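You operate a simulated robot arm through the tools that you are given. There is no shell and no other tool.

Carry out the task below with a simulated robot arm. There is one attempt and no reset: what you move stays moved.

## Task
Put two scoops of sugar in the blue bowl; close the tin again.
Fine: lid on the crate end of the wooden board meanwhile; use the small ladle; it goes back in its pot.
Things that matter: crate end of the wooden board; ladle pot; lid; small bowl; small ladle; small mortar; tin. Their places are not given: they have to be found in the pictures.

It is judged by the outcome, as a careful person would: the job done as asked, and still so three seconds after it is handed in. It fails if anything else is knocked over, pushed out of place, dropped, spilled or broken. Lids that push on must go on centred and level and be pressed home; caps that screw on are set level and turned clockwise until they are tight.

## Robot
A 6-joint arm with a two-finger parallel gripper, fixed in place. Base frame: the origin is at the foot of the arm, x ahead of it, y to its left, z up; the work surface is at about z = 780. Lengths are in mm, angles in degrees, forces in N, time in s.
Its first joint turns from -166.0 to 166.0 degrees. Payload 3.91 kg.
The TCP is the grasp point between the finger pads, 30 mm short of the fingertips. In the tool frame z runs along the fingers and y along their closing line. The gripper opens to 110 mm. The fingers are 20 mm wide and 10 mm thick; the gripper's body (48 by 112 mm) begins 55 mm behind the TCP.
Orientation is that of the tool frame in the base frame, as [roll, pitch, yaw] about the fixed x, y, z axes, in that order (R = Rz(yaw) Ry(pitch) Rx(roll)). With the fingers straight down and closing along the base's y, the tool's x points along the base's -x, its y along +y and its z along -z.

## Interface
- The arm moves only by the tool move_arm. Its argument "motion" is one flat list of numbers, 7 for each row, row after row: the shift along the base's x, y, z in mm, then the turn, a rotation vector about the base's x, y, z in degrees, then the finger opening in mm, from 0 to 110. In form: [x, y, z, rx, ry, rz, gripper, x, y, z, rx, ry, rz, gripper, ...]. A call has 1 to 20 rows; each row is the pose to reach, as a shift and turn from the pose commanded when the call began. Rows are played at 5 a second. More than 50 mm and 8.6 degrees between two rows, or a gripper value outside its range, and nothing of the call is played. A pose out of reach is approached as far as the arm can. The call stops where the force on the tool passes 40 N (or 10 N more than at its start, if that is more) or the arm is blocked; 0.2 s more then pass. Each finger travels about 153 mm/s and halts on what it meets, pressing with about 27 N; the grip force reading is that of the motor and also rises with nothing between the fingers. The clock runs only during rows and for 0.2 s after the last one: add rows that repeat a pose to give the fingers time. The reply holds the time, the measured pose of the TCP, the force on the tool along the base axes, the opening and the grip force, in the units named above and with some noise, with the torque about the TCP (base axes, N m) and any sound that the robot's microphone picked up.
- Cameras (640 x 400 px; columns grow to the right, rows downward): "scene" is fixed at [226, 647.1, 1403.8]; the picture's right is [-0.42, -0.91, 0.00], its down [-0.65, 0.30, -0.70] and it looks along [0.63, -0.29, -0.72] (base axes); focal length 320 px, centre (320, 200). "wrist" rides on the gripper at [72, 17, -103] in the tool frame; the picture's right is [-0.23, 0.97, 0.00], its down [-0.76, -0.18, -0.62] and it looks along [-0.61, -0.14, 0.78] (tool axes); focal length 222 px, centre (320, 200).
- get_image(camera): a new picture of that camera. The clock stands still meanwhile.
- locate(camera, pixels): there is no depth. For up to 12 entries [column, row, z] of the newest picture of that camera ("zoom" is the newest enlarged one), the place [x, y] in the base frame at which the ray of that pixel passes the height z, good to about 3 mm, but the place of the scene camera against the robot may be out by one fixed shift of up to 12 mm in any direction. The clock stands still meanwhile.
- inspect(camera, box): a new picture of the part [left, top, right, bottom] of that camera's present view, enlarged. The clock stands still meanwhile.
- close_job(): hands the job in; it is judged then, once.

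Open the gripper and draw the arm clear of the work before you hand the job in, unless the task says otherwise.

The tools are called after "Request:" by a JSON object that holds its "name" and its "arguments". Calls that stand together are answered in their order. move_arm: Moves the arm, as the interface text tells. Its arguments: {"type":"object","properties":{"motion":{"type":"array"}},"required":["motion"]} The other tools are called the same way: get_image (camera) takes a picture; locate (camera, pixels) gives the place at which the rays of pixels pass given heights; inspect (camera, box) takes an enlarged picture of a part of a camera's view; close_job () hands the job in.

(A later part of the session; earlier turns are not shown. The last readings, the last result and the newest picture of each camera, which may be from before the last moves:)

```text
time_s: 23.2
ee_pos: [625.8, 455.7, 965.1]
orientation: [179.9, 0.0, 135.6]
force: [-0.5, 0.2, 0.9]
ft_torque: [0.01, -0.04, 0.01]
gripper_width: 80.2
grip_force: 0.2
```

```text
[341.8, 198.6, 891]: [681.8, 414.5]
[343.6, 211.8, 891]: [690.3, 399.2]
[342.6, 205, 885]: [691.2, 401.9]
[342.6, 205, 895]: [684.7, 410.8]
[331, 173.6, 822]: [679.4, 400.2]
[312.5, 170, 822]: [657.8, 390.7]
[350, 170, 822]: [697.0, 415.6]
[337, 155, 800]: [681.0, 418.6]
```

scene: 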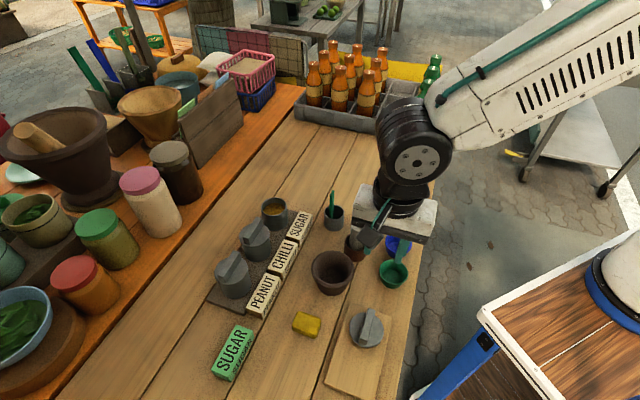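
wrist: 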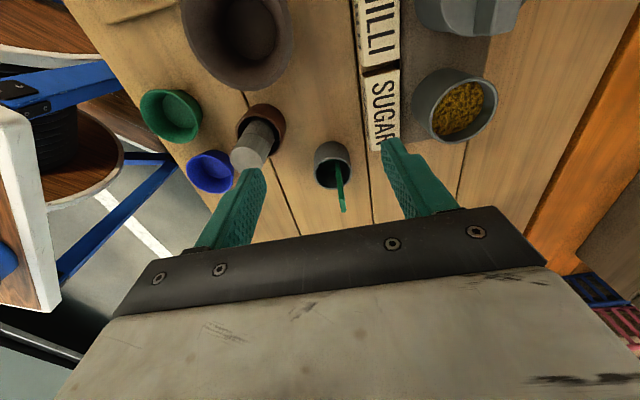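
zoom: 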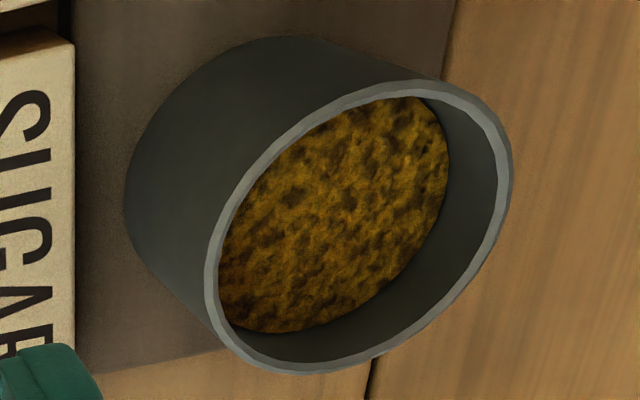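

The tip centre is about (686,406) at z ≈ 891, handle vertical. I move above it with 40 mm opening and check alignment.

Request:
{"name": "move_arm", "arguments": {"motion": [30, -25, 0, 0, 0, 0, 60, 60.2, -49.7, 0, 0, 0, 0, 40, 60.2, -49.7, -25, 0, 0, 0, 40, 60.2, -49.7, -25, 0, 0, 0, 40]}}

Request:
{"name": "get_image", "arguments": {"camera": "wrist"}}

Request:
{"name": "inspect", "arguments": {"camera": "wrist", "box": [240, 80, 400, 230]}}

Request:
{"name": "inspect", "arguments": {"camera": "scene", "box": [270, 130, 390, 260]}}

```text
time_s: 24.2
ee_pos: [690.2, 403.3, 939.0]
orientation: [179.9, 0.0, 135.6]
force: [-0.1, 0.0, 0.7]
ft_torque: [0.0, 0.04, -0.02]
gripper_width: 39.8
grip_force: 0.0
```

```text
taken
```

wrist: 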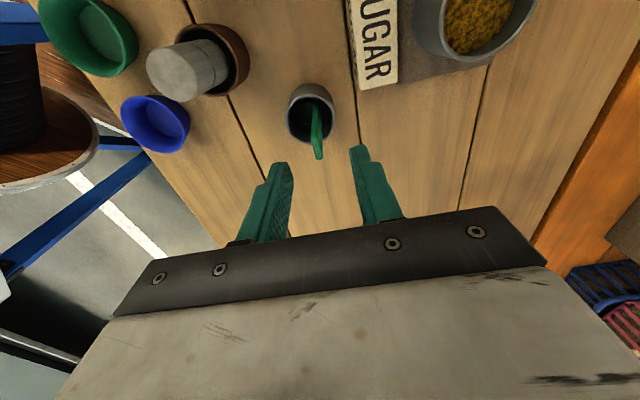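

```text
2.67 times, centred on (320, 155) of wrist
```

zoom: 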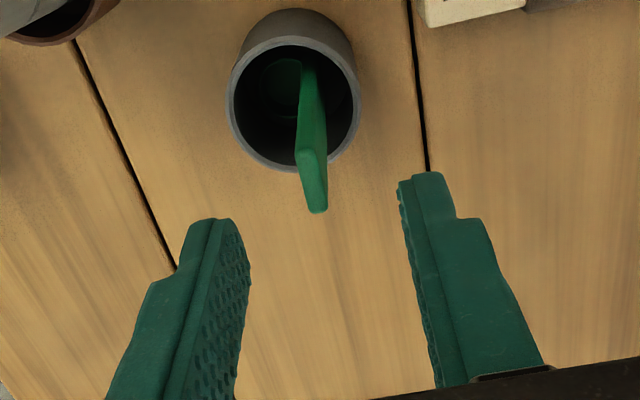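

```text
3.08 times, centred on (330, 195) of scene
```

zoom: 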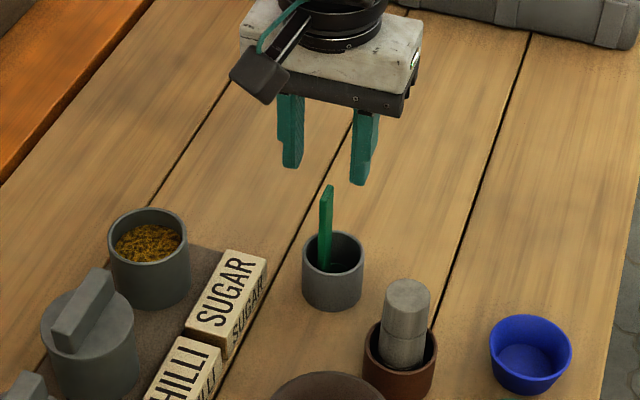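

The handle tip face centre appears at (317,148) px. I locate it again to refine before descending.

Request:
{"name": "locate", "arguments": {"camera": "wrist", "pixels": [[317, 148.3, 891], [315.8, 138, 891], [318.5, 158, 891], [309.8, 114.5, 822], [317, 148.3, 885]]}}

Request:
{"name": "inspect", "arguments": {"camera": "wrist", "box": [280, 75, 350, 175]}}

```text
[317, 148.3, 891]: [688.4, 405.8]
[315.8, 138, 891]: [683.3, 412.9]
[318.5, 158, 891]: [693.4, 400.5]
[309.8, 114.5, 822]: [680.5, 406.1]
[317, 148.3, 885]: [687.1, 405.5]
```

```text
4.00 times, centred on (315, 125) of wrist
```

zoom: 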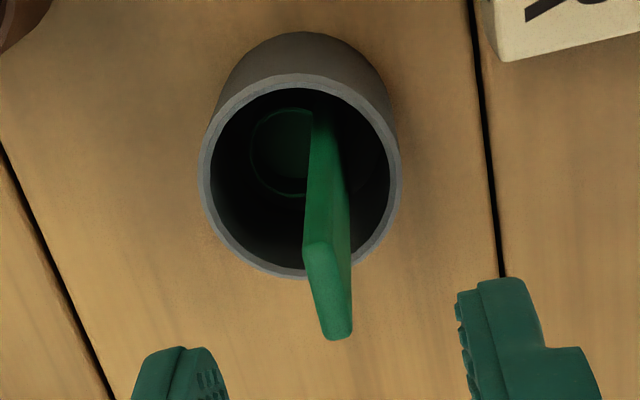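

Relative to the finger axis, the tip is off by about (-3.8,+2.1) mm. I correct that and descend to z ≈ 872, keeping the fingertips above the pot rim.

Request:
{"name": "move_arm", "arguments": {"motion": [-3.8, 2.1, 0, 0, 0, 0, 40, -3.8, 2.1, -20, 0, 0, 0, 40, -3.8, 2.1, -40, 0, 0, 0, 40, -3.8, 2.1, -55, 0, 0, 0, 40, -3.8, 2.1, -68, 0, 0, 0, 40, -3.8, 2.1, -68, 0, 0, 0, 40]}}

Request:
{"name": "get_image", "arguments": {"camera": "wrist"}}

Request:
{"name": "inspect", "arguments": {"camera": "wrist", "box": [250, 90, 390, 220]}}

Request:
{"name": "inspect", "arguments": {"camera": "scene", "box": [280, 150, 380, 250]}}

```text
time_s: 25.6
ee_pos: [688.8, 405.2, 871.9]
orientation: [179.9, 0.0, 135.8]
force: [0.6, -0.6, 1.2]
ft_torque: [0.02, -0.03, 0.03]
gripper_width: 39.9
grip_force: 0.1
```

```text
taken
```

wrist: 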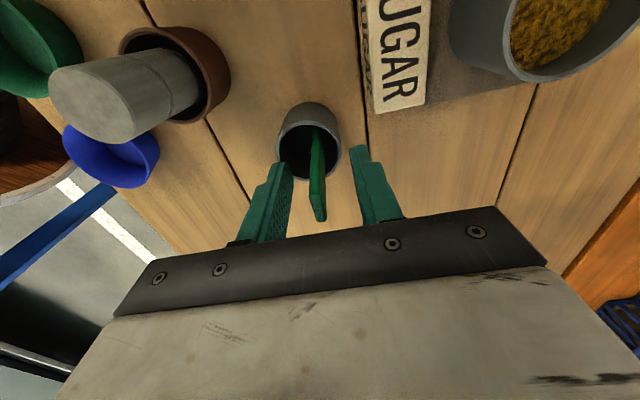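

```text
3.08 times, centred on (320, 155) of wrist
```

zoom: 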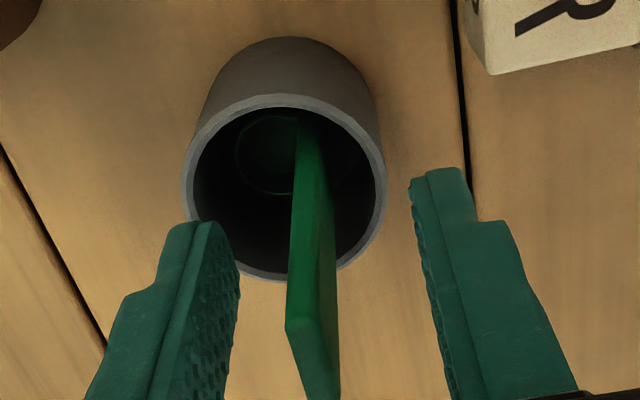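

```text
4.00 times, centred on (330, 200) of scene
```

zoom: 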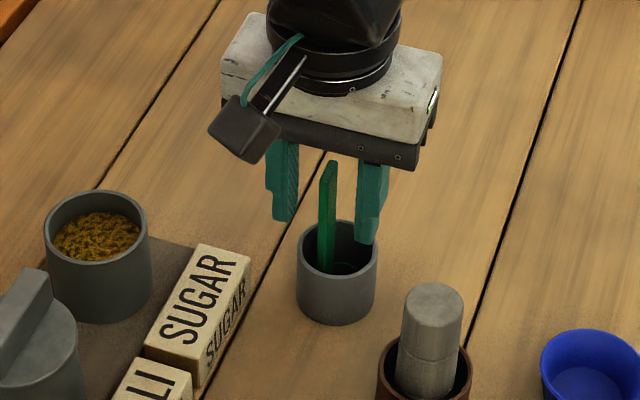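

The handle lies between the fingers about 1 mm left of centre. I shift by that and close on the handle.

Request:
{"name": "move_arm", "arguments": {"motion": [-0.8, -0.8, 0, 0, 0, 0, 40, -0.8, -0.8, 0, 0, 0, 0, 25, -0.8, -0.8, 0, 0, 0, 0, 12, -0.8, -0.8, 0, 0, 0, 0, 6, -0.8, -0.8, 0, 0, 0, 0, 0, -0.8, -0.8, 0, 0, 0, 0, 0, -0.8, -0.8, 0, 0, 0, 0, 0]}}

Request:
{"name": "get_image", "arguments": {"camera": "wrist"}}

Request:
{"name": "inspect", "arguments": {"camera": "wrist", "box": [250, 90, 390, 220]}}

```text
time_s: 27.2
ee_pos: [687.2, 403.9, 871.8]
orientation: [179.9, 0.0, 135.6]
force: [-0.3, 0.1, -0.5]
ft_torque: [0.03, -0.02, 0.0]
gripper_width: 5.0
grip_force: 26.2
```

```text
taken
```

wrist: 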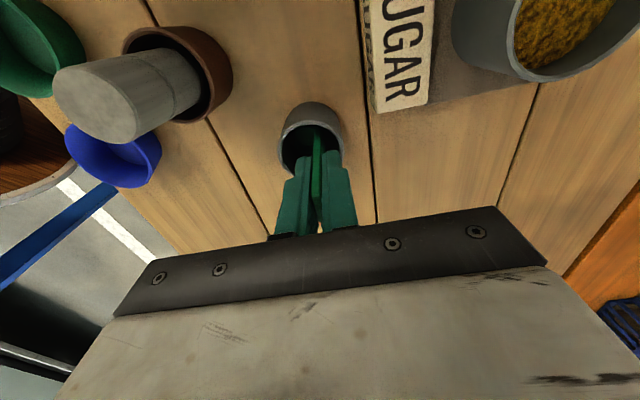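

```text
3.08 times, centred on (320, 155) of wrist
```

zoom: 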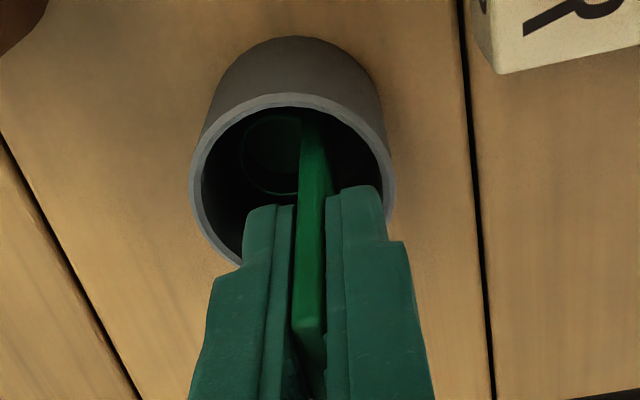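

The handle is firmly held (5.0 mm, 26 N). I lift straight up 110 mm and look at the ladle.

Request:
{"name": "move_arm", "arguments": {"motion": [0, 0, 8, 0, 0, 0, 0, 0, 0, 20, 0, 0, 0, 0, 0, 0, 35, 0, 0, 0, 0, 0, 0, 55, 0, 0, 0, 0, 0, 0, 80, 0, 0, 0, 0, 0, 0, 110, 0, 0, 0, 0, 0, 0, 110, 0, 0, 0, 0]}}

Request:
{"name": "get_image", "arguments": {"camera": "wrist"}}

Request:
{"name": "inspect", "arguments": {"camera": "wrist", "box": [250, 90, 390, 220]}}

Request:
{"name": "inspect", "arguments": {"camera": "scene", "box": [270, 100, 390, 250]}}

```text
time_s: 28.8
ee_pos: [684.1, 407.0, 982.5]
orientation: [179.9, 0.0, 135.5]
force: [0.0, 0.4, -0.5]
ft_torque: [0.01, -0.02, 0.01]
gripper_width: 5.2
grip_force: 26.5
```

```text
taken
```

wrist: 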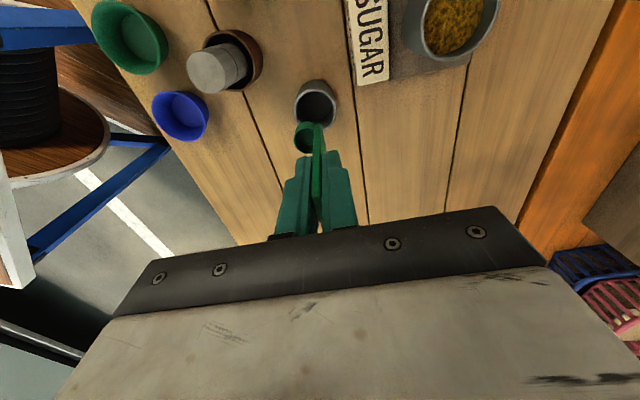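

```text
3.08 times, centred on (320, 155) of wrist
```

zoom: 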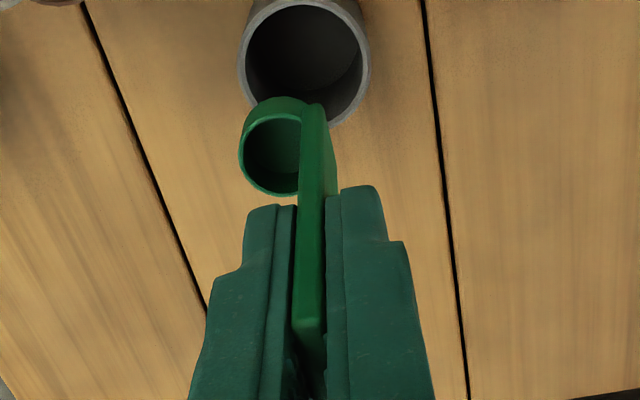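

```text
2.67 times, centred on (330, 175) of scene
```

zoom: 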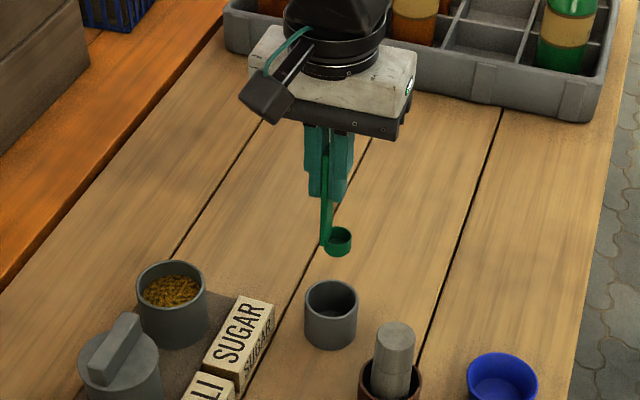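

The ladle is a small cup (≈ 18–20 mm across, ≈ 13 mm deep, rim ≈ 75 mm below the TCP) hanging on the -tool-y side of its handle. I carry it above the sugar tin.

Request:
{"name": "move_arm", "arguments": {"motion": [16, 36, 0, 0, 0, 0, 0, 32, 71, 0, 0, 0, 0, 0, 49, 107, 0, 0, 0, 0, 0, 65, 142, 0, 0, 0, 0, 0, 65, 142, 0, 0, 0, 0, 0]}}

Request:
{"name": "get_image", "arguments": {"camera": "wrist"}}

Request:
{"name": "inspect", "arguments": {"camera": "wrist", "box": [250, 80, 390, 210]}}

Request:
{"name": "inspect", "arguments": {"camera": "scene", "box": [230, 130, 330, 240]}}

```text
time_s: 30.0
ee_pos: [752.9, 547.3, 984.3]
orientation: [179.9, 0.1, 135.6]
force: [-0.6, 0.2, -0.7]
ft_torque: [0.0, -0.03, 0.02]
gripper_width: 5.3
grip_force: 26.6
```

```text
taken
```

wrist: 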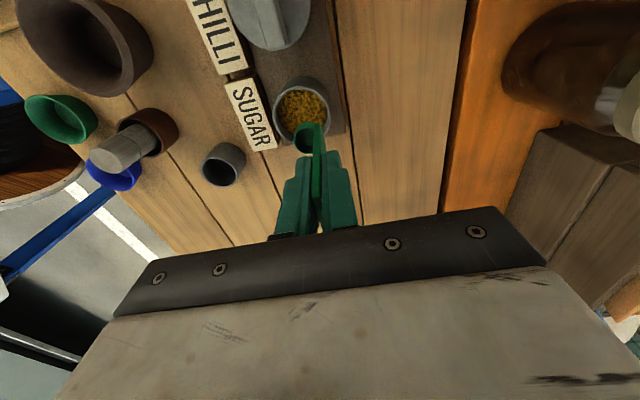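

```text
3.08 times, centred on (320, 145) of wrist
```

zoom: 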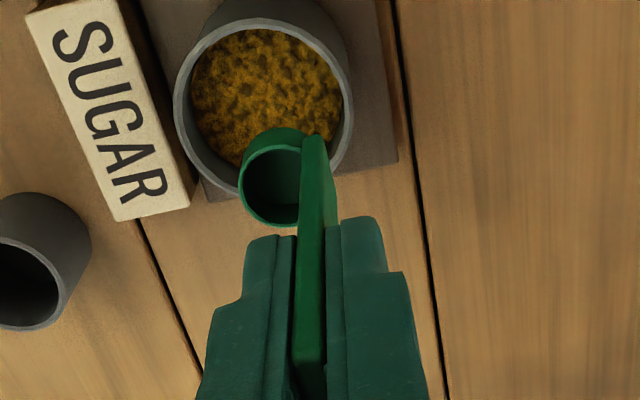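

```text
3.64 times, centred on (280, 185) of scene
```

zoom: 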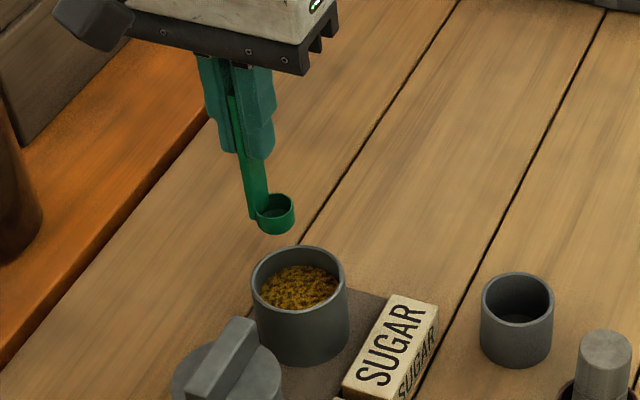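

The tin centre lies about (+3.7,-4.4) tool-mm from the cup; sugar surface ≈ z 841, 10 mm below the rim. I centre the cup and descend just into the sugar.

Request:
{"name": "move_arm", "arguments": {"motion": [-5.7, -0.5, -10, 0, 0, 0, 0, -5.7, -0.5, -30, 0, 0, 0, 0, -5.7, -0.5, -42, 0, 0, 0, 0, -5.7, -0.5, -50, 0, 0, 0, 0, -5.7, -0.5, -50, 0, 0, 0, 0]}}

Request:
{"name": "get_image", "arguments": {"camera": "wrist"}}

Request:
{"name": "inspect", "arguments": {"camera": "wrist", "box": [250, 80, 390, 210]}}

Request:
{"name": "inspect", "arguments": {"camera": "scene", "box": [240, 150, 320, 240]}}

```text
time_s: 31.2
ee_pos: [746.4, 543.9, 932.1]
orientation: [179.9, 0.1, 135.6]
force: [0.2, -0.2, -1.3]
ft_torque: [-0.02, -0.02, 0.04]
gripper_width: 5.0
grip_force: 27.2
```

```text
taken
```

wrist: 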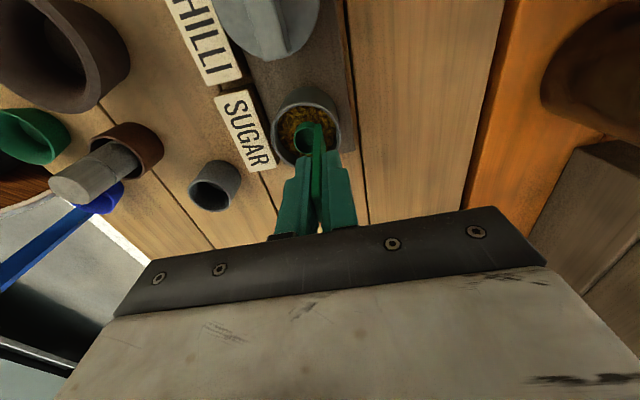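

```text
3.08 times, centred on (320, 145) of wrist
```

zoom: 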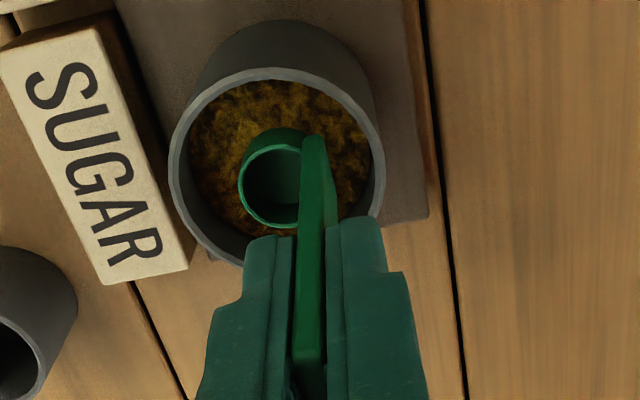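

```text
4.44 times, centred on (280, 195) of scene
```

zoom: 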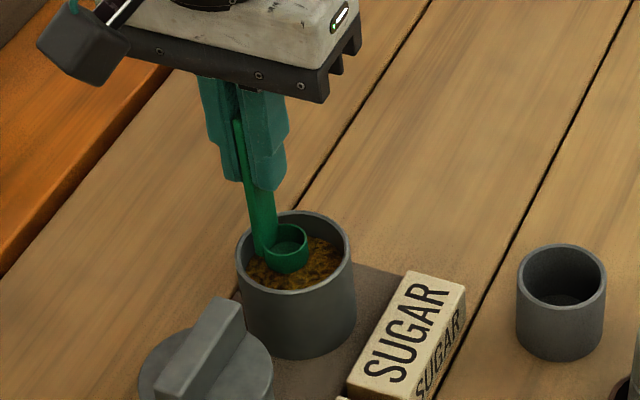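

The cup is centred in the tin mouth with its bottom about at the sugar surface, no contact. I push down about 28 mm in small steps to bury the cup.

Request:
{"name": "move_arm", "arguments": {"motion": [0, 0, -5, 0, 0, 0, 0, 0, 0, -10, 0, 0, 0, 0, 0, 0, -15, 0, 0, 0, 0, 0, 0, -20, 0, 0, 0, 0, 0, 0, -24, 0, 0, 0, 0, 0, 0, -28, 0, 0, 0, 0, 0, 0, -28, 0, 0, 0, 0]}}

Request:
{"name": "inspect", "arguments": {"camera": "wrist", "box": [250, 80, 390, 210]}}

Request:
{"name": "inspect", "arguments": {"camera": "scene", "box": [240, 150, 320, 240]}}

```text
time_s: 32.8
ee_pos: [745.8, 545.8, 904.4]
orientation: [180.0, 0.1, 135.6]
force: [-0.1, -0.2, 0.2]
ft_torque: [0.02, -0.02, 0.01]
gripper_width: 5.0
grip_force: 27.0
```

```text
3.08 times, centred on (320, 145) of wrist
```

zoom: 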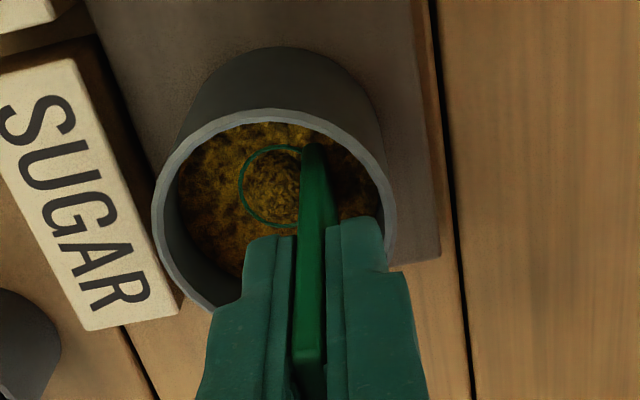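

```text
4.44 times, centred on (280, 195) of scene
```

zoom: 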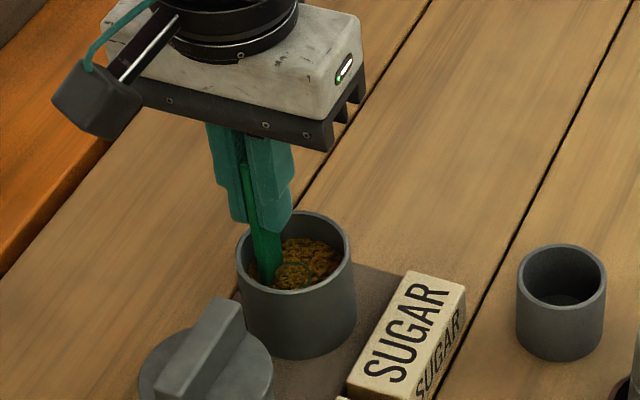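

The cup rim is just at the sugar surface with sugar inside it. I go 7 mm deeper, pause, then lift slowly to see if the cup is filled.

Request:
{"name": "move_arm", "arguments": {"motion": [0, 0, -4, 0, 0, 0, 0, 0, 0, -7, 0, 0, 0, 0, 0, 0, -7, 0, 0, 0, 0, 0, 0, -7, 0, 0, 0, 0, 0, 0, -3, 0, 0, 0, 0, 0, 0, 3, 0, 0, 0, 0, 0, 0, 10, 0, 0, 0, 0, 0, 0, 18, 0, 0, 0, 0, 0, 0, 28, 0, 0, 0, 0, 0, 0, 28, 0, 0, 0, 0]}}

Request:
{"name": "inspect", "arguments": {"camera": "wrist", "box": [250, 80, 390, 210]}}

Request:
{"name": "inspect", "arguments": {"camera": "scene", "box": [240, 150, 320, 240]}}

```text
time_s: 35.0
ee_pos: [744.6, 544.6, 931.3]
orientation: [179.9, 0.0, 135.6]
force: [0.4, -0.7, 0.5]
ft_torque: [0.0, 0.01, 0.01]
gripper_width: 5.5
grip_force: 26.6
```

```text
3.08 times, centred on (320, 145) of wrist
```

zoom: 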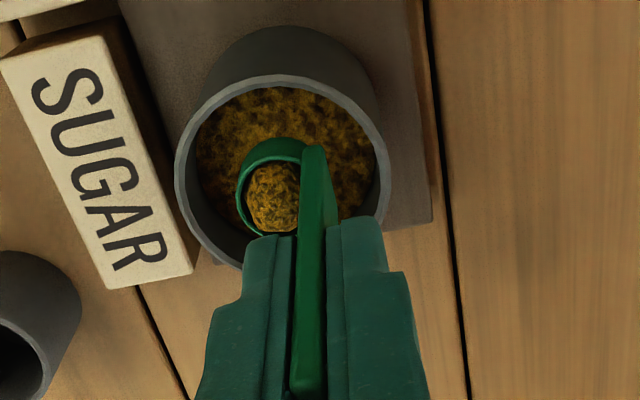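

```text
4.44 times, centred on (280, 195) of scene
```

zoom: 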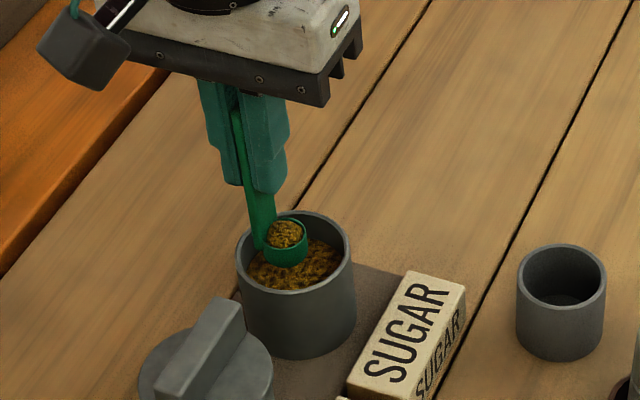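

The cup holds a heaped scoop; the ladle slid up some 7 mm in the grip but is firm. I raise it and carry it level and gently to above the blue bowl.

Request:
{"name": "move_arm", "arguments": {"motion": [0, 0, 15, 0, 0, 0, 0, 0, 0, 35, 0, 0, 0, 0, 0, 0, 60, 0, 0, 0, 0, -10, -12, 65, 0, 0, 0, 0, -30, -36, 65, 0, 0, 0, 0, -55, -66, 65, 0, 0, 0, 0, -80, -97, 65, 0, 0, 0, 0, -105, -127, 65, 0, 0, 0, 0, -130, -158, 65, 0, 0, 0, 0, -155, -188, 65, 0, 0, 0, 0, -175, -212, 65, 0, 0, 0, 0, -185, -224, 65, 0, 0, 0, 0, -189, -229, 65, 0, 0, 0, 0, -189, -229, 65, 0, 0, 0, 0]}}

Request:
{"name": "get_image", "arguments": {"camera": "wrist"}}

Request:
{"name": "inspect", "arguments": {"camera": "wrist", "box": [240, 60, 400, 210]}}

Request:
{"name": "get_image", "arguments": {"camera": "scene"}}

```text
time_s: 38.0
ee_pos: [557.0, 315.8, 995.2]
orientation: [179.9, 0.0, 135.7]
force: [0.0, -0.8, 0.1]
ft_torque: [0.0, -0.01, -0.02]
gripper_width: 5.4
grip_force: 26.8
```

```text
taken
```

wrist: 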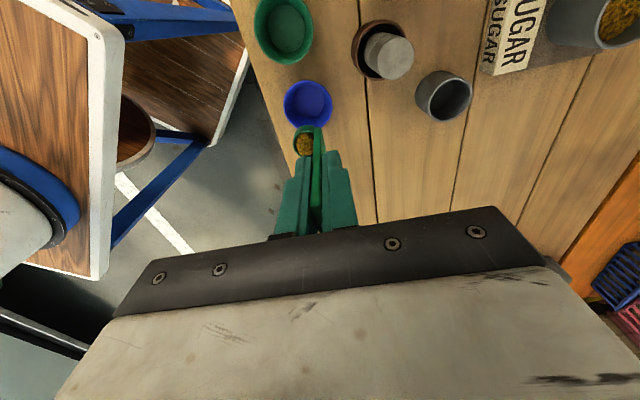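

```text
2.67 times, centred on (320, 135) of wrist
```

zoom: 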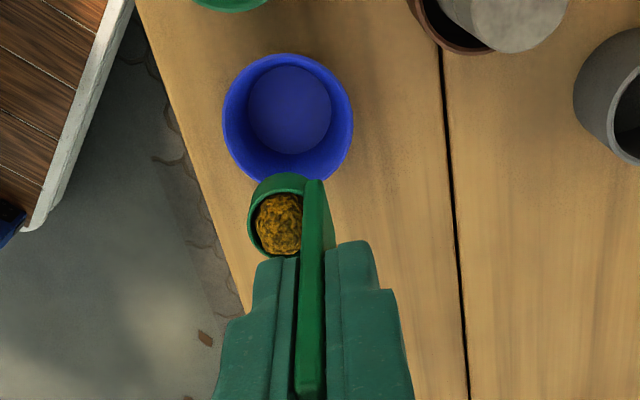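

```text
taken
```

scene: 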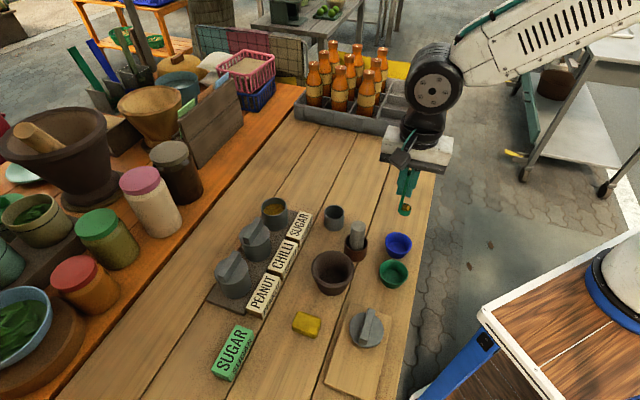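

The heap is intact and the cup is over the blue bowl (rim centre ≈ (308,104) px, at about (547,302)). Before tilting, I check where the cart at left (110,30) lies, since the gripper will swing off the table edge.

Request:
{"name": "locate", "arguments": {"camera": "wrist", "pixels": [[308, 104.3, 810], [308.7, 101.3, 785], [122, 35, 780], [122, 35, 600], [100, 275, 780], [100, 275, 600], [283, 104, 810], [332, 104, 810], [220, 0, 780], [275, 130, 780]]}}

Request:
{"name": "locate", "arguments": {"camera": "scene", "pixels": [[482, 310, 780], [482, 310, 600], [640, 232, 780], [640, 232, 600], [398, 241, 810], [386, 241, 810], [411, 241, 810], [435, 180, 780], [412, 340, 780]]}}

```text
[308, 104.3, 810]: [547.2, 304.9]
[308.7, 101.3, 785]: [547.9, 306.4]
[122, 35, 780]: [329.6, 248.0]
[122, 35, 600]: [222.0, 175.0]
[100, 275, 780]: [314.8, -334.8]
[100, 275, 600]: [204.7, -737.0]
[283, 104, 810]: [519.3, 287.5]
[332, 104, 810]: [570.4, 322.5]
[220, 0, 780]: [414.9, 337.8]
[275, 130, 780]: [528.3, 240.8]
```

```text
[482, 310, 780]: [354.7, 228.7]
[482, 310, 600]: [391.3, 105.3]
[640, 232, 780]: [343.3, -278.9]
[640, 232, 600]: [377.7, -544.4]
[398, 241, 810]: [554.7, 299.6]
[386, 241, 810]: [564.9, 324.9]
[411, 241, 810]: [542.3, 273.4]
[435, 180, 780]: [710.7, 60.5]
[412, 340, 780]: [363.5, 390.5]
```

The cart top lies beyond x<350 (z≈810) and the table edge is 64 mm from the bowl centre, so I'll pour with the tool tipping toward +y, keeping the body off the edge. First I turn the yaw by +44.4° and lower, the cup staying over the bowl.

Request:
{"name": "move_arm", "arguments": {"motion": [-1.3, 2.3, -5, 0, 0, 7.4, 0, -2.6, 4.5, -15, 0, 0, 14.8, 0, -4, 6.8, -25, 0, 0, 22.2, 0, -5.3, 9, -37, 0, 0, 29.6, 0, -6.6, 11.3, -52, 0, 0, 37, 0, -7.9, 13.6, -65, 0, 0, 44.4, 0, -7.9, 13.6, -69, 0, 0, 44.4, 0, -7.9, 13.6, -69, 0, 0, 44.4, 0]}}

Request:
{"name": "get_image", "arguments": {"camera": "wrist"}}

Request:
{"name": "inspect", "arguments": {"camera": "wrist", "box": [240, 60, 400, 210]}}

Request:
{"name": "inspect", "arguments": {"camera": "scene", "box": [330, 120, 490, 280]}}

```text
time_s: 39.8
ee_pos: [547.5, 328.7, 927.3]
orientation: [179.9, 0.0, 180.0]
force: [-0.4, 0.2, 0.0]
ft_torque: [-0.01, 0.01, 0.0]
gripper_width: 5.1
grip_force: 26.2
```

```text
taken
```

wrist: 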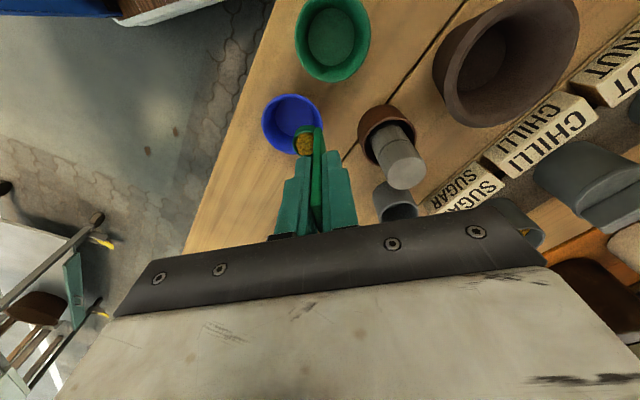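

```text
2.67 times, centred on (320, 135) of wrist
```

zoom: 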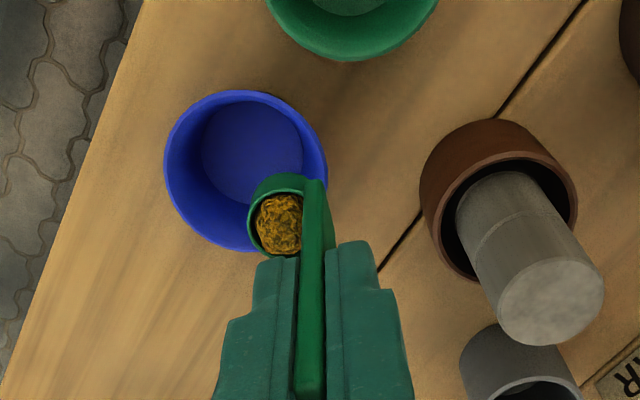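

```text
2.50 times, centred on (410, 200) of scene
```

zoom: 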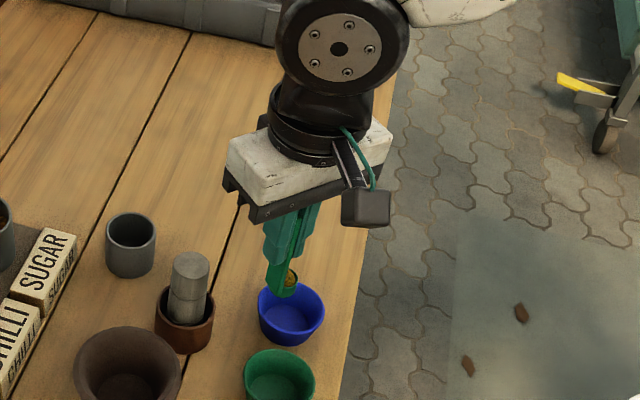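

The lip is over the bowl centre. I tilt about base x in 8° rows, holding the lip fixed above the bowl, up to 48° first.

Request:
{"name": "move_arm", "arguments": {"motion": [0, -12.7, 2.6, 8, 0, 0, 0, 0, -22.7, 4, 16, 0, 0, 0, 0, -32.8, 3.9, 24, 0, 0, 0, 0, -42.6, 2.4, 32, 0, 0, 0, 0, -52.3, -0.5, 40, 0, 0, 0, 0, -61.4, -4.7, 48, 0, 0, 0, 0, -61.4, -4.7, 48, 0, 0, 0]}}

Request:
{"name": "inspect", "arguments": {"camera": "scene", "box": [330, 120, 490, 280]}}

Request:
{"name": "get_image", "arguments": {"camera": "wrist"}}

```text
time_s: 41.4
ee_pos: [548.4, 267.8, 921.2]
orientation: [131.9, 0.0, 179.9]
force: [-0.5, 0.9, -0.5]
ft_torque: [-0.03, 0.02, -0.01]
gripper_width: 5.4
grip_force: 27.0
```

```text
2.50 times, centred on (410, 200) of scene
```

zoom: 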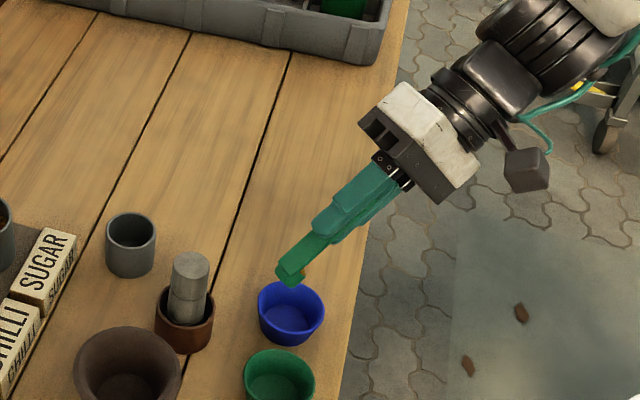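

```text
taken
```

wrist: 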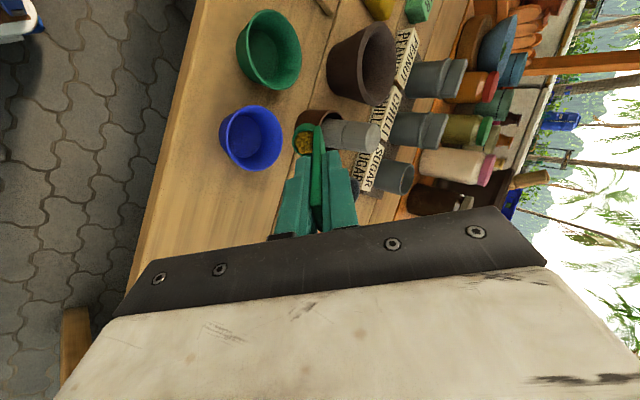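

No pour at 48° yet and the lip stays over the bowl. I continue tilting to 88°.

Request:
{"name": "move_arm", "arguments": {"motion": [0, -8.6, -5.4, 8, 0, 0, 0, 0, -16.2, -11.9, 16, 0, 0, 0, 0, -22.9, -19.5, 24, 0, 0, 0, 0, -28.4, -27.9, 32, 0, 0, 0, 0, -32.7, -36.9, 40, 0, 0, 0, 0, -32.7, -36.9, 40, 0, 0, 0, 0, -32.7, -36.9, 40, 0, 0, 0]}}

Request:
{"name": "inspect", "arguments": {"camera": "scene", "box": [330, 120, 490, 280]}}

Request:
{"name": "get_image", "arguments": {"camera": "wrist"}}

```text
time_s: 43.0
ee_pos: [548.0, 233.1, 885.3]
orientation: [91.9, 0.1, 180.0]
force: [0.8, -0.2, -0.5]
ft_torque: [-0.02, 0.02, -0.01]
gripper_width: 5.2
grip_force: 27.1
```

```text
2.50 times, centred on (410, 200) of scene
```

zoom: 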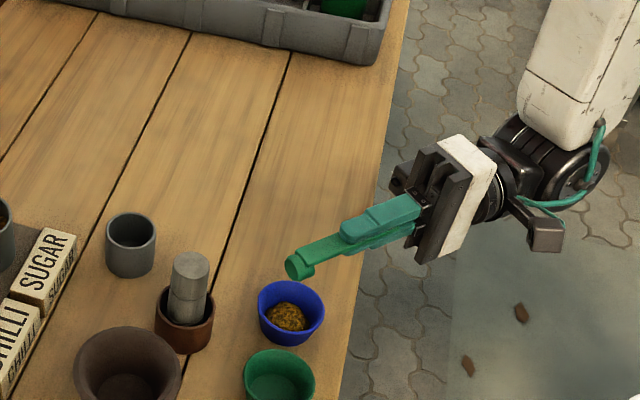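

```text
taken
```

wrist: 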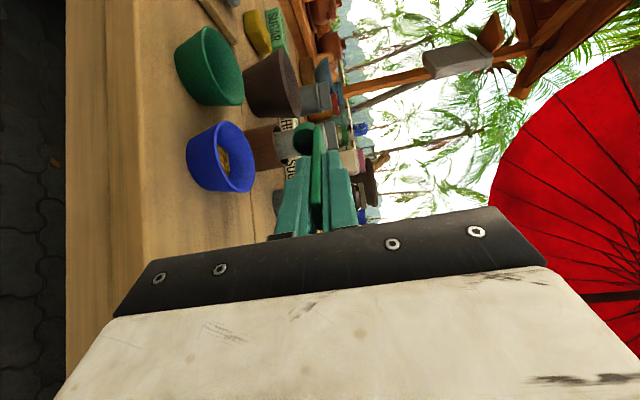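

The sugar has dropped into the blue bowl at 88°. I zoom to check the bowl and that nothing spilled.

Request:
{"name": "inspect", "arguments": {"camera": "scene", "box": [370, 210, 430, 270]}}

Request:
{"name": "inspect", "arguments": {"camera": "wrist", "box": [180, 90, 340, 210]}}

```text
6.67 times, centred on (400, 240) of scene
```

zoom: 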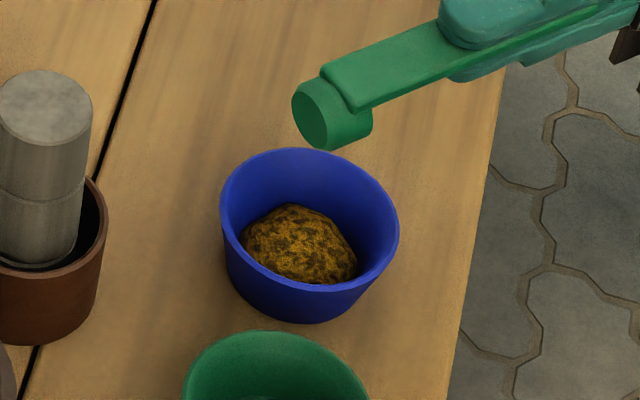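

```text
3.33 times, centred on (260, 150) of wrist
```

zoom: 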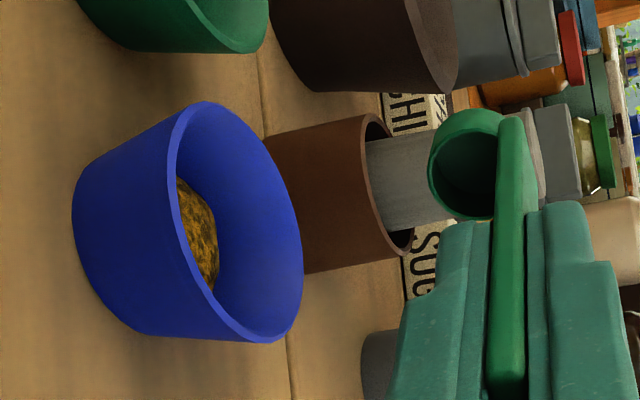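

Clean pour: one heap in the bowl, cup empty. I reverse the tilt back to vertical along the same path.

Request:
{"name": "move_arm", "arguments": {"motion": [0, 4.3, 9, -8, 0, 0, 0, 0, 9.8, 17.4, -16, 0, 0, 0, 0, 16.5, 25, -24, 0, 0, 0, 0, 24.1, 31.5, -32, 0, 0, 0, 0, 32.7, 36.9, -40, 0, 0, 0, 0, 41.8, 41.1, -48, 0, 0, 0, 0, 51.5, 44, -56, 0, 0, 0, 0, 61.3, 45.5, -64, 0, 0, 0, 0, 71.4, 45.6, -72, 0, 0, 0, 0, 81.4, 44.2, -80, 0, 0, 0, 0, 94.1, 41.6, -88, 0, 0, 0, 0, 94.1, 80, -88, 0, 0, 0, 0, 94.1, 110, -88, 0, 0, 0, 0, 94.1, 110, -88, 0, 0, 0]}}

Request:
{"name": "inspect", "arguments": {"camera": "wrist", "box": [240, 60, 400, 210]}}

```text
time_s: 46.0
ee_pos: [546.8, 331.7, 998.4]
orientation: [179.9, 0.0, 180.0]
force: [-0.5, 0.1, 0.5]
ft_torque: [0.0, 0.02, 0.01]
gripper_width: 5.4
grip_force: 26.3
```

```text
2.67 times, centred on (320, 135) of wrist
```

zoom: 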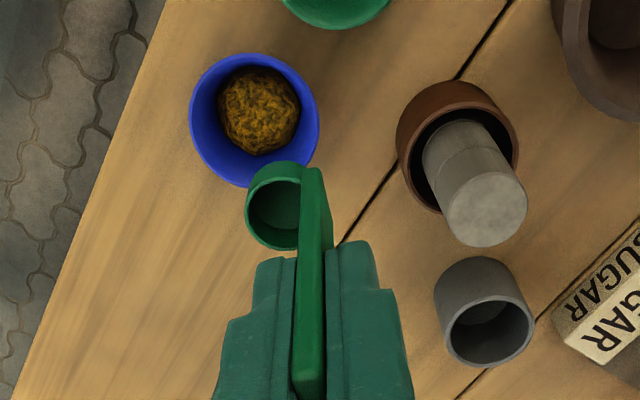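

The bowl holds the heap and the ladle is vertical. I return over the sugar tin to the earlier dipping spot.

Request:
{"name": "move_arm", "arguments": {"motion": [24.6, 26.9, 0, 0, 0, -5.55, 0, 49.2, 53.9, 0, 0, 0, -11.1, 0, 73.8, 80.8, 0, 0, 0, -16.65, 0, 98.5, 107.7, 0, 0, 0, -22.2, 0, 123.1, 134.6, 0, 0, 0, -27.75, 0, 147.7, 161.6, 0, 0, 0, -33.3, 0, 172.3, 188.5, 0, 0, 0, -38.85, 0, 196.9, 215.4, 0, 0, 0, -44.4, 0, 196.9, 215.4, -30, 0, 0, -44.4, 0, 196.9, 215.4, -55, 0, 0, -44.4, 0, 196.9, 215.4, -64, 0, 0, -44.4, 0, 196.9, 215.4, -64, 0, 0, -44.4, 0]}}

Request:
{"name": "get_image", "arguments": {"camera": "wrist"}}

Request:
{"name": "inspect", "arguments": {"camera": "wrist", "box": [250, 80, 390, 210]}}

Request:
{"name": "inspect", "arguments": {"camera": "scene", "box": [240, 150, 320, 240]}}

```text
time_s: 48.6
ee_pos: [744.4, 544.8, 932.5]
orientation: [179.8, 0.0, 135.7]
force: [-0.3, 0.0, -0.6]
ft_torque: [0.0, 0.04, 0.02]
gripper_width: 5.3
grip_force: 26.8
```

```text
taken
```

wrist: 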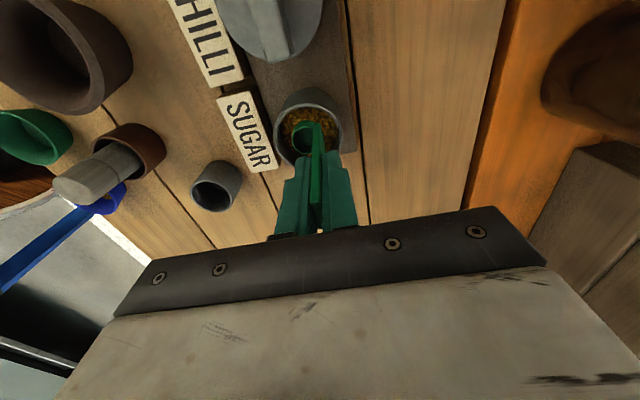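

```text
3.08 times, centred on (320, 145) of wrist
```

zoom: 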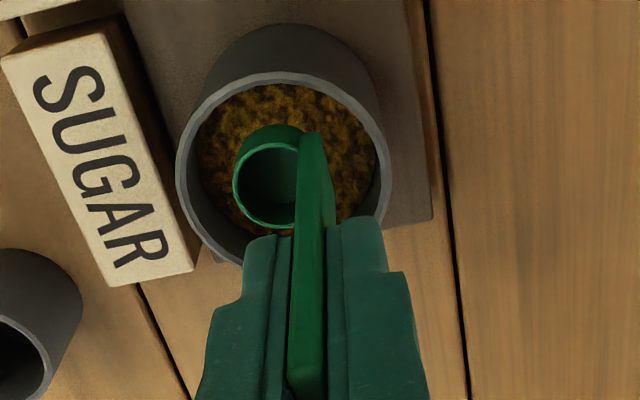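

```text
4.44 times, centred on (280, 195) of scene
```

zoom: 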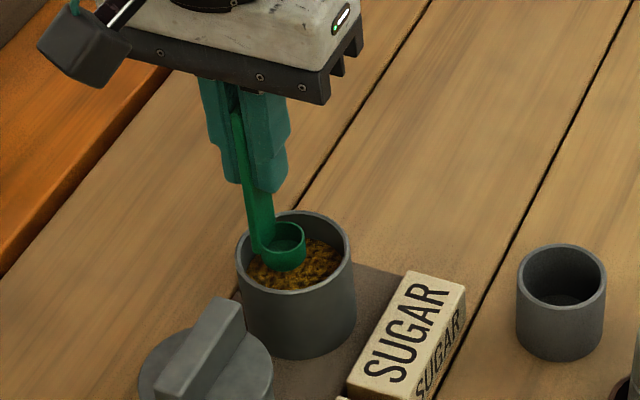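

The cup is over the sugar again, well centred. I dip to TCP z ≈ 899, pause, and lift back.

Request:
{"name": "move_arm", "arguments": {"motion": [0, 0, -8, 0, 0, 0, 0, 0, 0, -16, 0, 0, 0, 0, 0, 0, -23, 0, 0, 0, 0, 0, 0, -28, 0, 0, 0, 0, 0, 0, -33, 0, 0, 0, 0, 0, 0, -33, 0, 0, 0, 0]}}

Request:
{"name": "inspect", "arguments": {"camera": "wrist", "box": [250, 80, 390, 210]}}

Request:
{"name": "move_arm", "arguments": {"motion": [0, 0, 5, 0, 0, 0, 0, 0, 0, 12, 0, 0, 0, 0, 0, 0, 22, 0, 0, 0, 0, 0, 0, 33, 0, 0, 0, 0, 0, 0, 33, 0, 0, 0, 0]}}

Request:
{"name": "inspect", "arguments": {"camera": "wrist", "box": [250, 80, 390, 210]}}

Request:
{"name": "inspect", "arguments": {"camera": "scene", "box": [240, 150, 320, 240]}}

```text
time_s: 50.0
ee_pos: [744.6, 544.7, 897.7]
orientation: [179.8, 0.0, 135.6]
force: [0.2, 1.0, 0.6]
ft_torque: [-0.05, 0.04, -0.02]
gripper_width: 5.4
grip_force: 27.8
```

```text
3.08 times, centred on (320, 145) of wrist
```

zoom: 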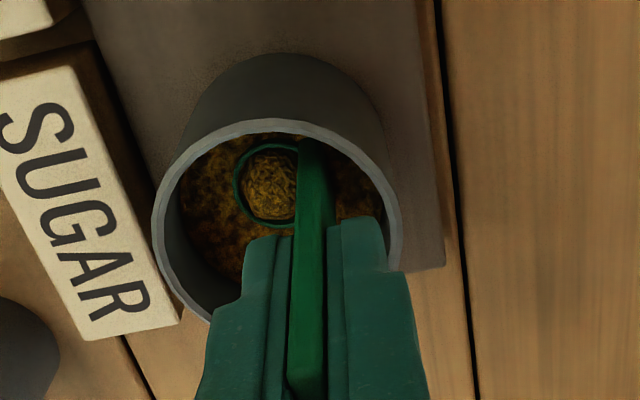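

```text
time_s: 51.2
ee_pos: [744.9, 544.0, 933.6]
orientation: [179.9, 0.1, 135.6]
force: [-0.5, 0.0, -1.0]
ft_torque: [-0.03, 0.02, 0.01]
gripper_width: 5.3
grip_force: 27.0
```

```text
3.08 times, centred on (320, 145) of wrist
```

zoom: 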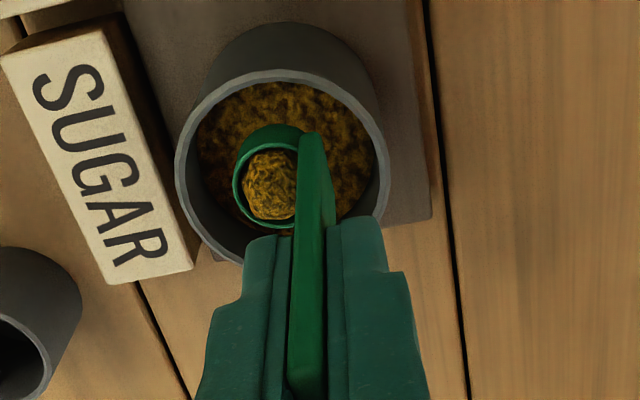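

```text
4.44 times, centred on (280, 195) of scene
```

zoom: 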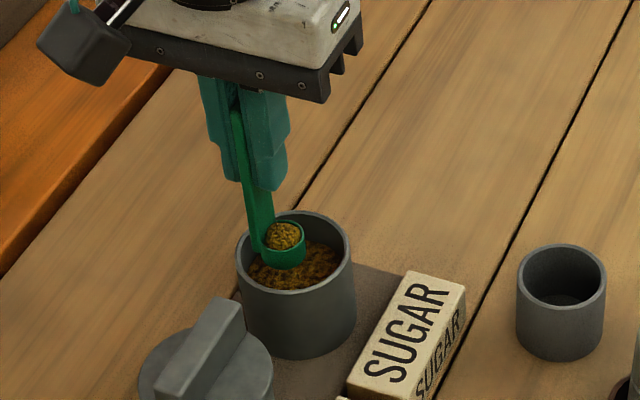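

Second scoop loaded. I raise and carry it back to the pouring position over the blue bowl, turning the yaw on the way.

Request:
{"name": "move_arm", "arguments": {"motion": [0, 0, 15, 0, 0, 0, 0, 0, 0, 35, 0, 0, 0, 0, 0, 0, 60, 0, 0, 0, 0, -9, -10, 64, 0, 0, 2, 0, -30, -33, 64, 0, 0, 7, 0, -55, -60, 64, 0, 0, 12.5, 0, -80, -87.5, 64, 0, 0, 18, 0, -105, -115, 64, 0, 0, 24, 0, -130, -142, 64, 0, 0, 30, 0, -155, -170, 64, 0, 0, 36, 0, -178, -195, 64, 0, 0, 41, 0, -190, -208, 64, 0, 0, 44.4, 0, -196.9, -215.4, 60, 0, 0, 44.4, 0, -196.9, -215.4, 40, 0, 0, 44.4, 0, -196.9, -215.4, 15, 0, 0, 44.4, 0, -196.9, -215.4, -4.4, 0, 0, 44.4, 0, -196.9, -215.4, -4.4, 0, 0, 44.4, 0]}}

Request:
{"name": "get_image", "arguments": {"camera": "wrist"}}

Request:
{"name": "inspect", "arguments": {"camera": "wrist", "box": [240, 60, 400, 210]}}

```text
time_s: 54.8
ee_pos: [546.2, 331.0, 928.5]
orientation: [179.8, 0.0, 179.9]
force: [0.6, -0.7, -0.5]
ft_torque: [0.01, -0.01, 0.0]
gripper_width: 5.2
grip_force: 26.8
```

```text
taken
```

wrist: 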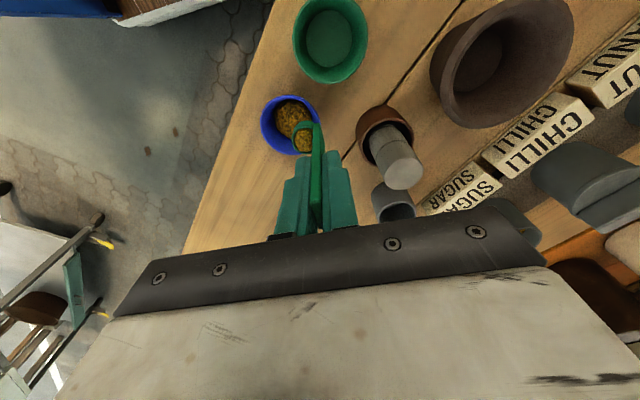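

```text
2.67 times, centred on (320, 135) of wrist
```

zoom: 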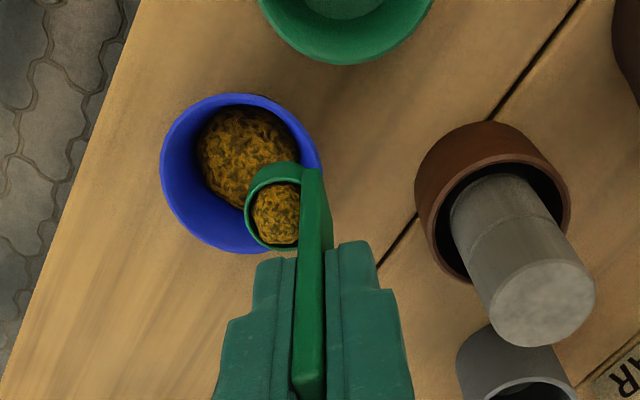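

Same pose as the first pour, the cup still full over the bowl. I tilt through the same path to 88° and hold.

Request:
{"name": "move_arm", "arguments": {"motion": [0, -12.7, 2.6, 8, 0, 0, 0, 0, -22.7, 4, 16, 0, 0, 0, 0, -32.8, 3.9, 24, 0, 0, 0, 0, -42.6, 2.4, 32, 0, 0, 0, 0, -52.3, -0.5, 40, 0, 0, 0, 0, -61.4, -4.7, 48, 0, 0, 0, 0, -70, -10.1, 56, 0, 0, 0, 0, -77.6, -16.6, 64, 0, 0, 0, 0, -84.3, -24.2, 72, 0, 0, 0, 0, -89.8, -32.6, 80, 0, 0, 0, 0, -94.1, -41.6, 88, 0, 0, 0, 0, -94.1, -41.6, 88, 0, 0, 0, 0, -94.1, -41.6, 88, 0, 0, 0]}}

Request:
{"name": "inspect", "arguments": {"camera": "scene", "box": [360, 190, 440, 290]}}

Request:
{"name": "inspect", "arguments": {"camera": "wrist", "box": [180, 90, 340, 210]}}

```text
time_s: 57.6
ee_pos: [549.8, 234.2, 886.6]
orientation: [91.9, 0.0, 180.0]
force: [-0.5, -0.6, -1.2]
ft_torque: [-0.06, 0.01, -0.06]
gripper_width: 5.4
grip_force: 27.3
```

```text
4.00 times, centred on (400, 240) of scene
```

zoom: 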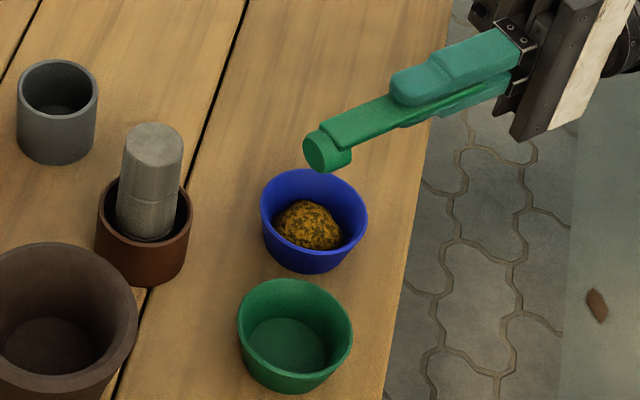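

```text
3.33 times, centred on (260, 150) of wrist
```

zoom: 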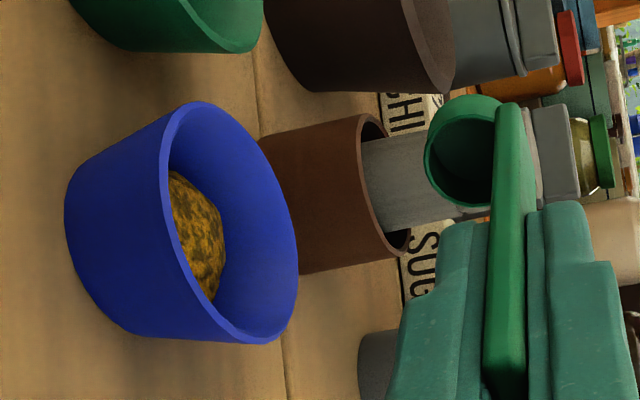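

The second scoop is in the bowl and the cup is empty. I reverse the tilt and rise.

Request:
{"name": "move_arm", "arguments": {"motion": [0, 4.3, 9, -8, 0, 0, 0, 0, 9.8, 17.4, -16, 0, 0, 0, 0, 16.5, 25, -24, 0, 0, 0, 0, 24.1, 31.5, -32, 0, 0, 0, 0, 32.7, 36.9, -40, 0, 0, 0, 0, 41.8, 41.1, -48, 0, 0, 0, 0, 51.5, 44, -56, 0, 0, 0, 0, 61.3, 45.5, -64, 0, 0, 0, 0, 71.4, 45.6, -72, 0, 0, 0, 0, 81.4, 44.2, -80, 0, 0, 0, 0, 94.1, 41.6, -88, 0, 0, 0, 0, 94.1, 80, -88, 0, 0, 0, 0, 94.1, 110, -88, 0, 0, 0, 0, 94.1, 110, -88, 0, 0, 0]}}

Request:
{"name": "inspect", "arguments": {"camera": "wrist", "box": [240, 60, 400, 210]}}

```text
time_s: 60.6
ee_pos: [546.9, 332.1, 995.3]
orientation: [179.9, 0.1, -180.0]
force: [-0.2, 0.1, -0.7]
ft_torque: [-0.05, 0.0, -0.01]
gripper_width: 5.3
grip_force: 26.9
```

```text
2.67 times, centred on (320, 135) of wrist
```

zoom: 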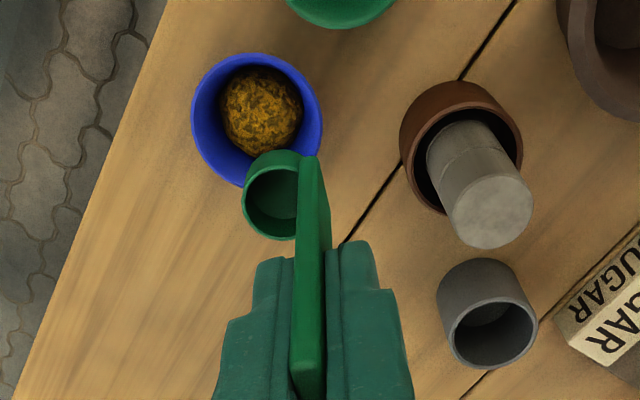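

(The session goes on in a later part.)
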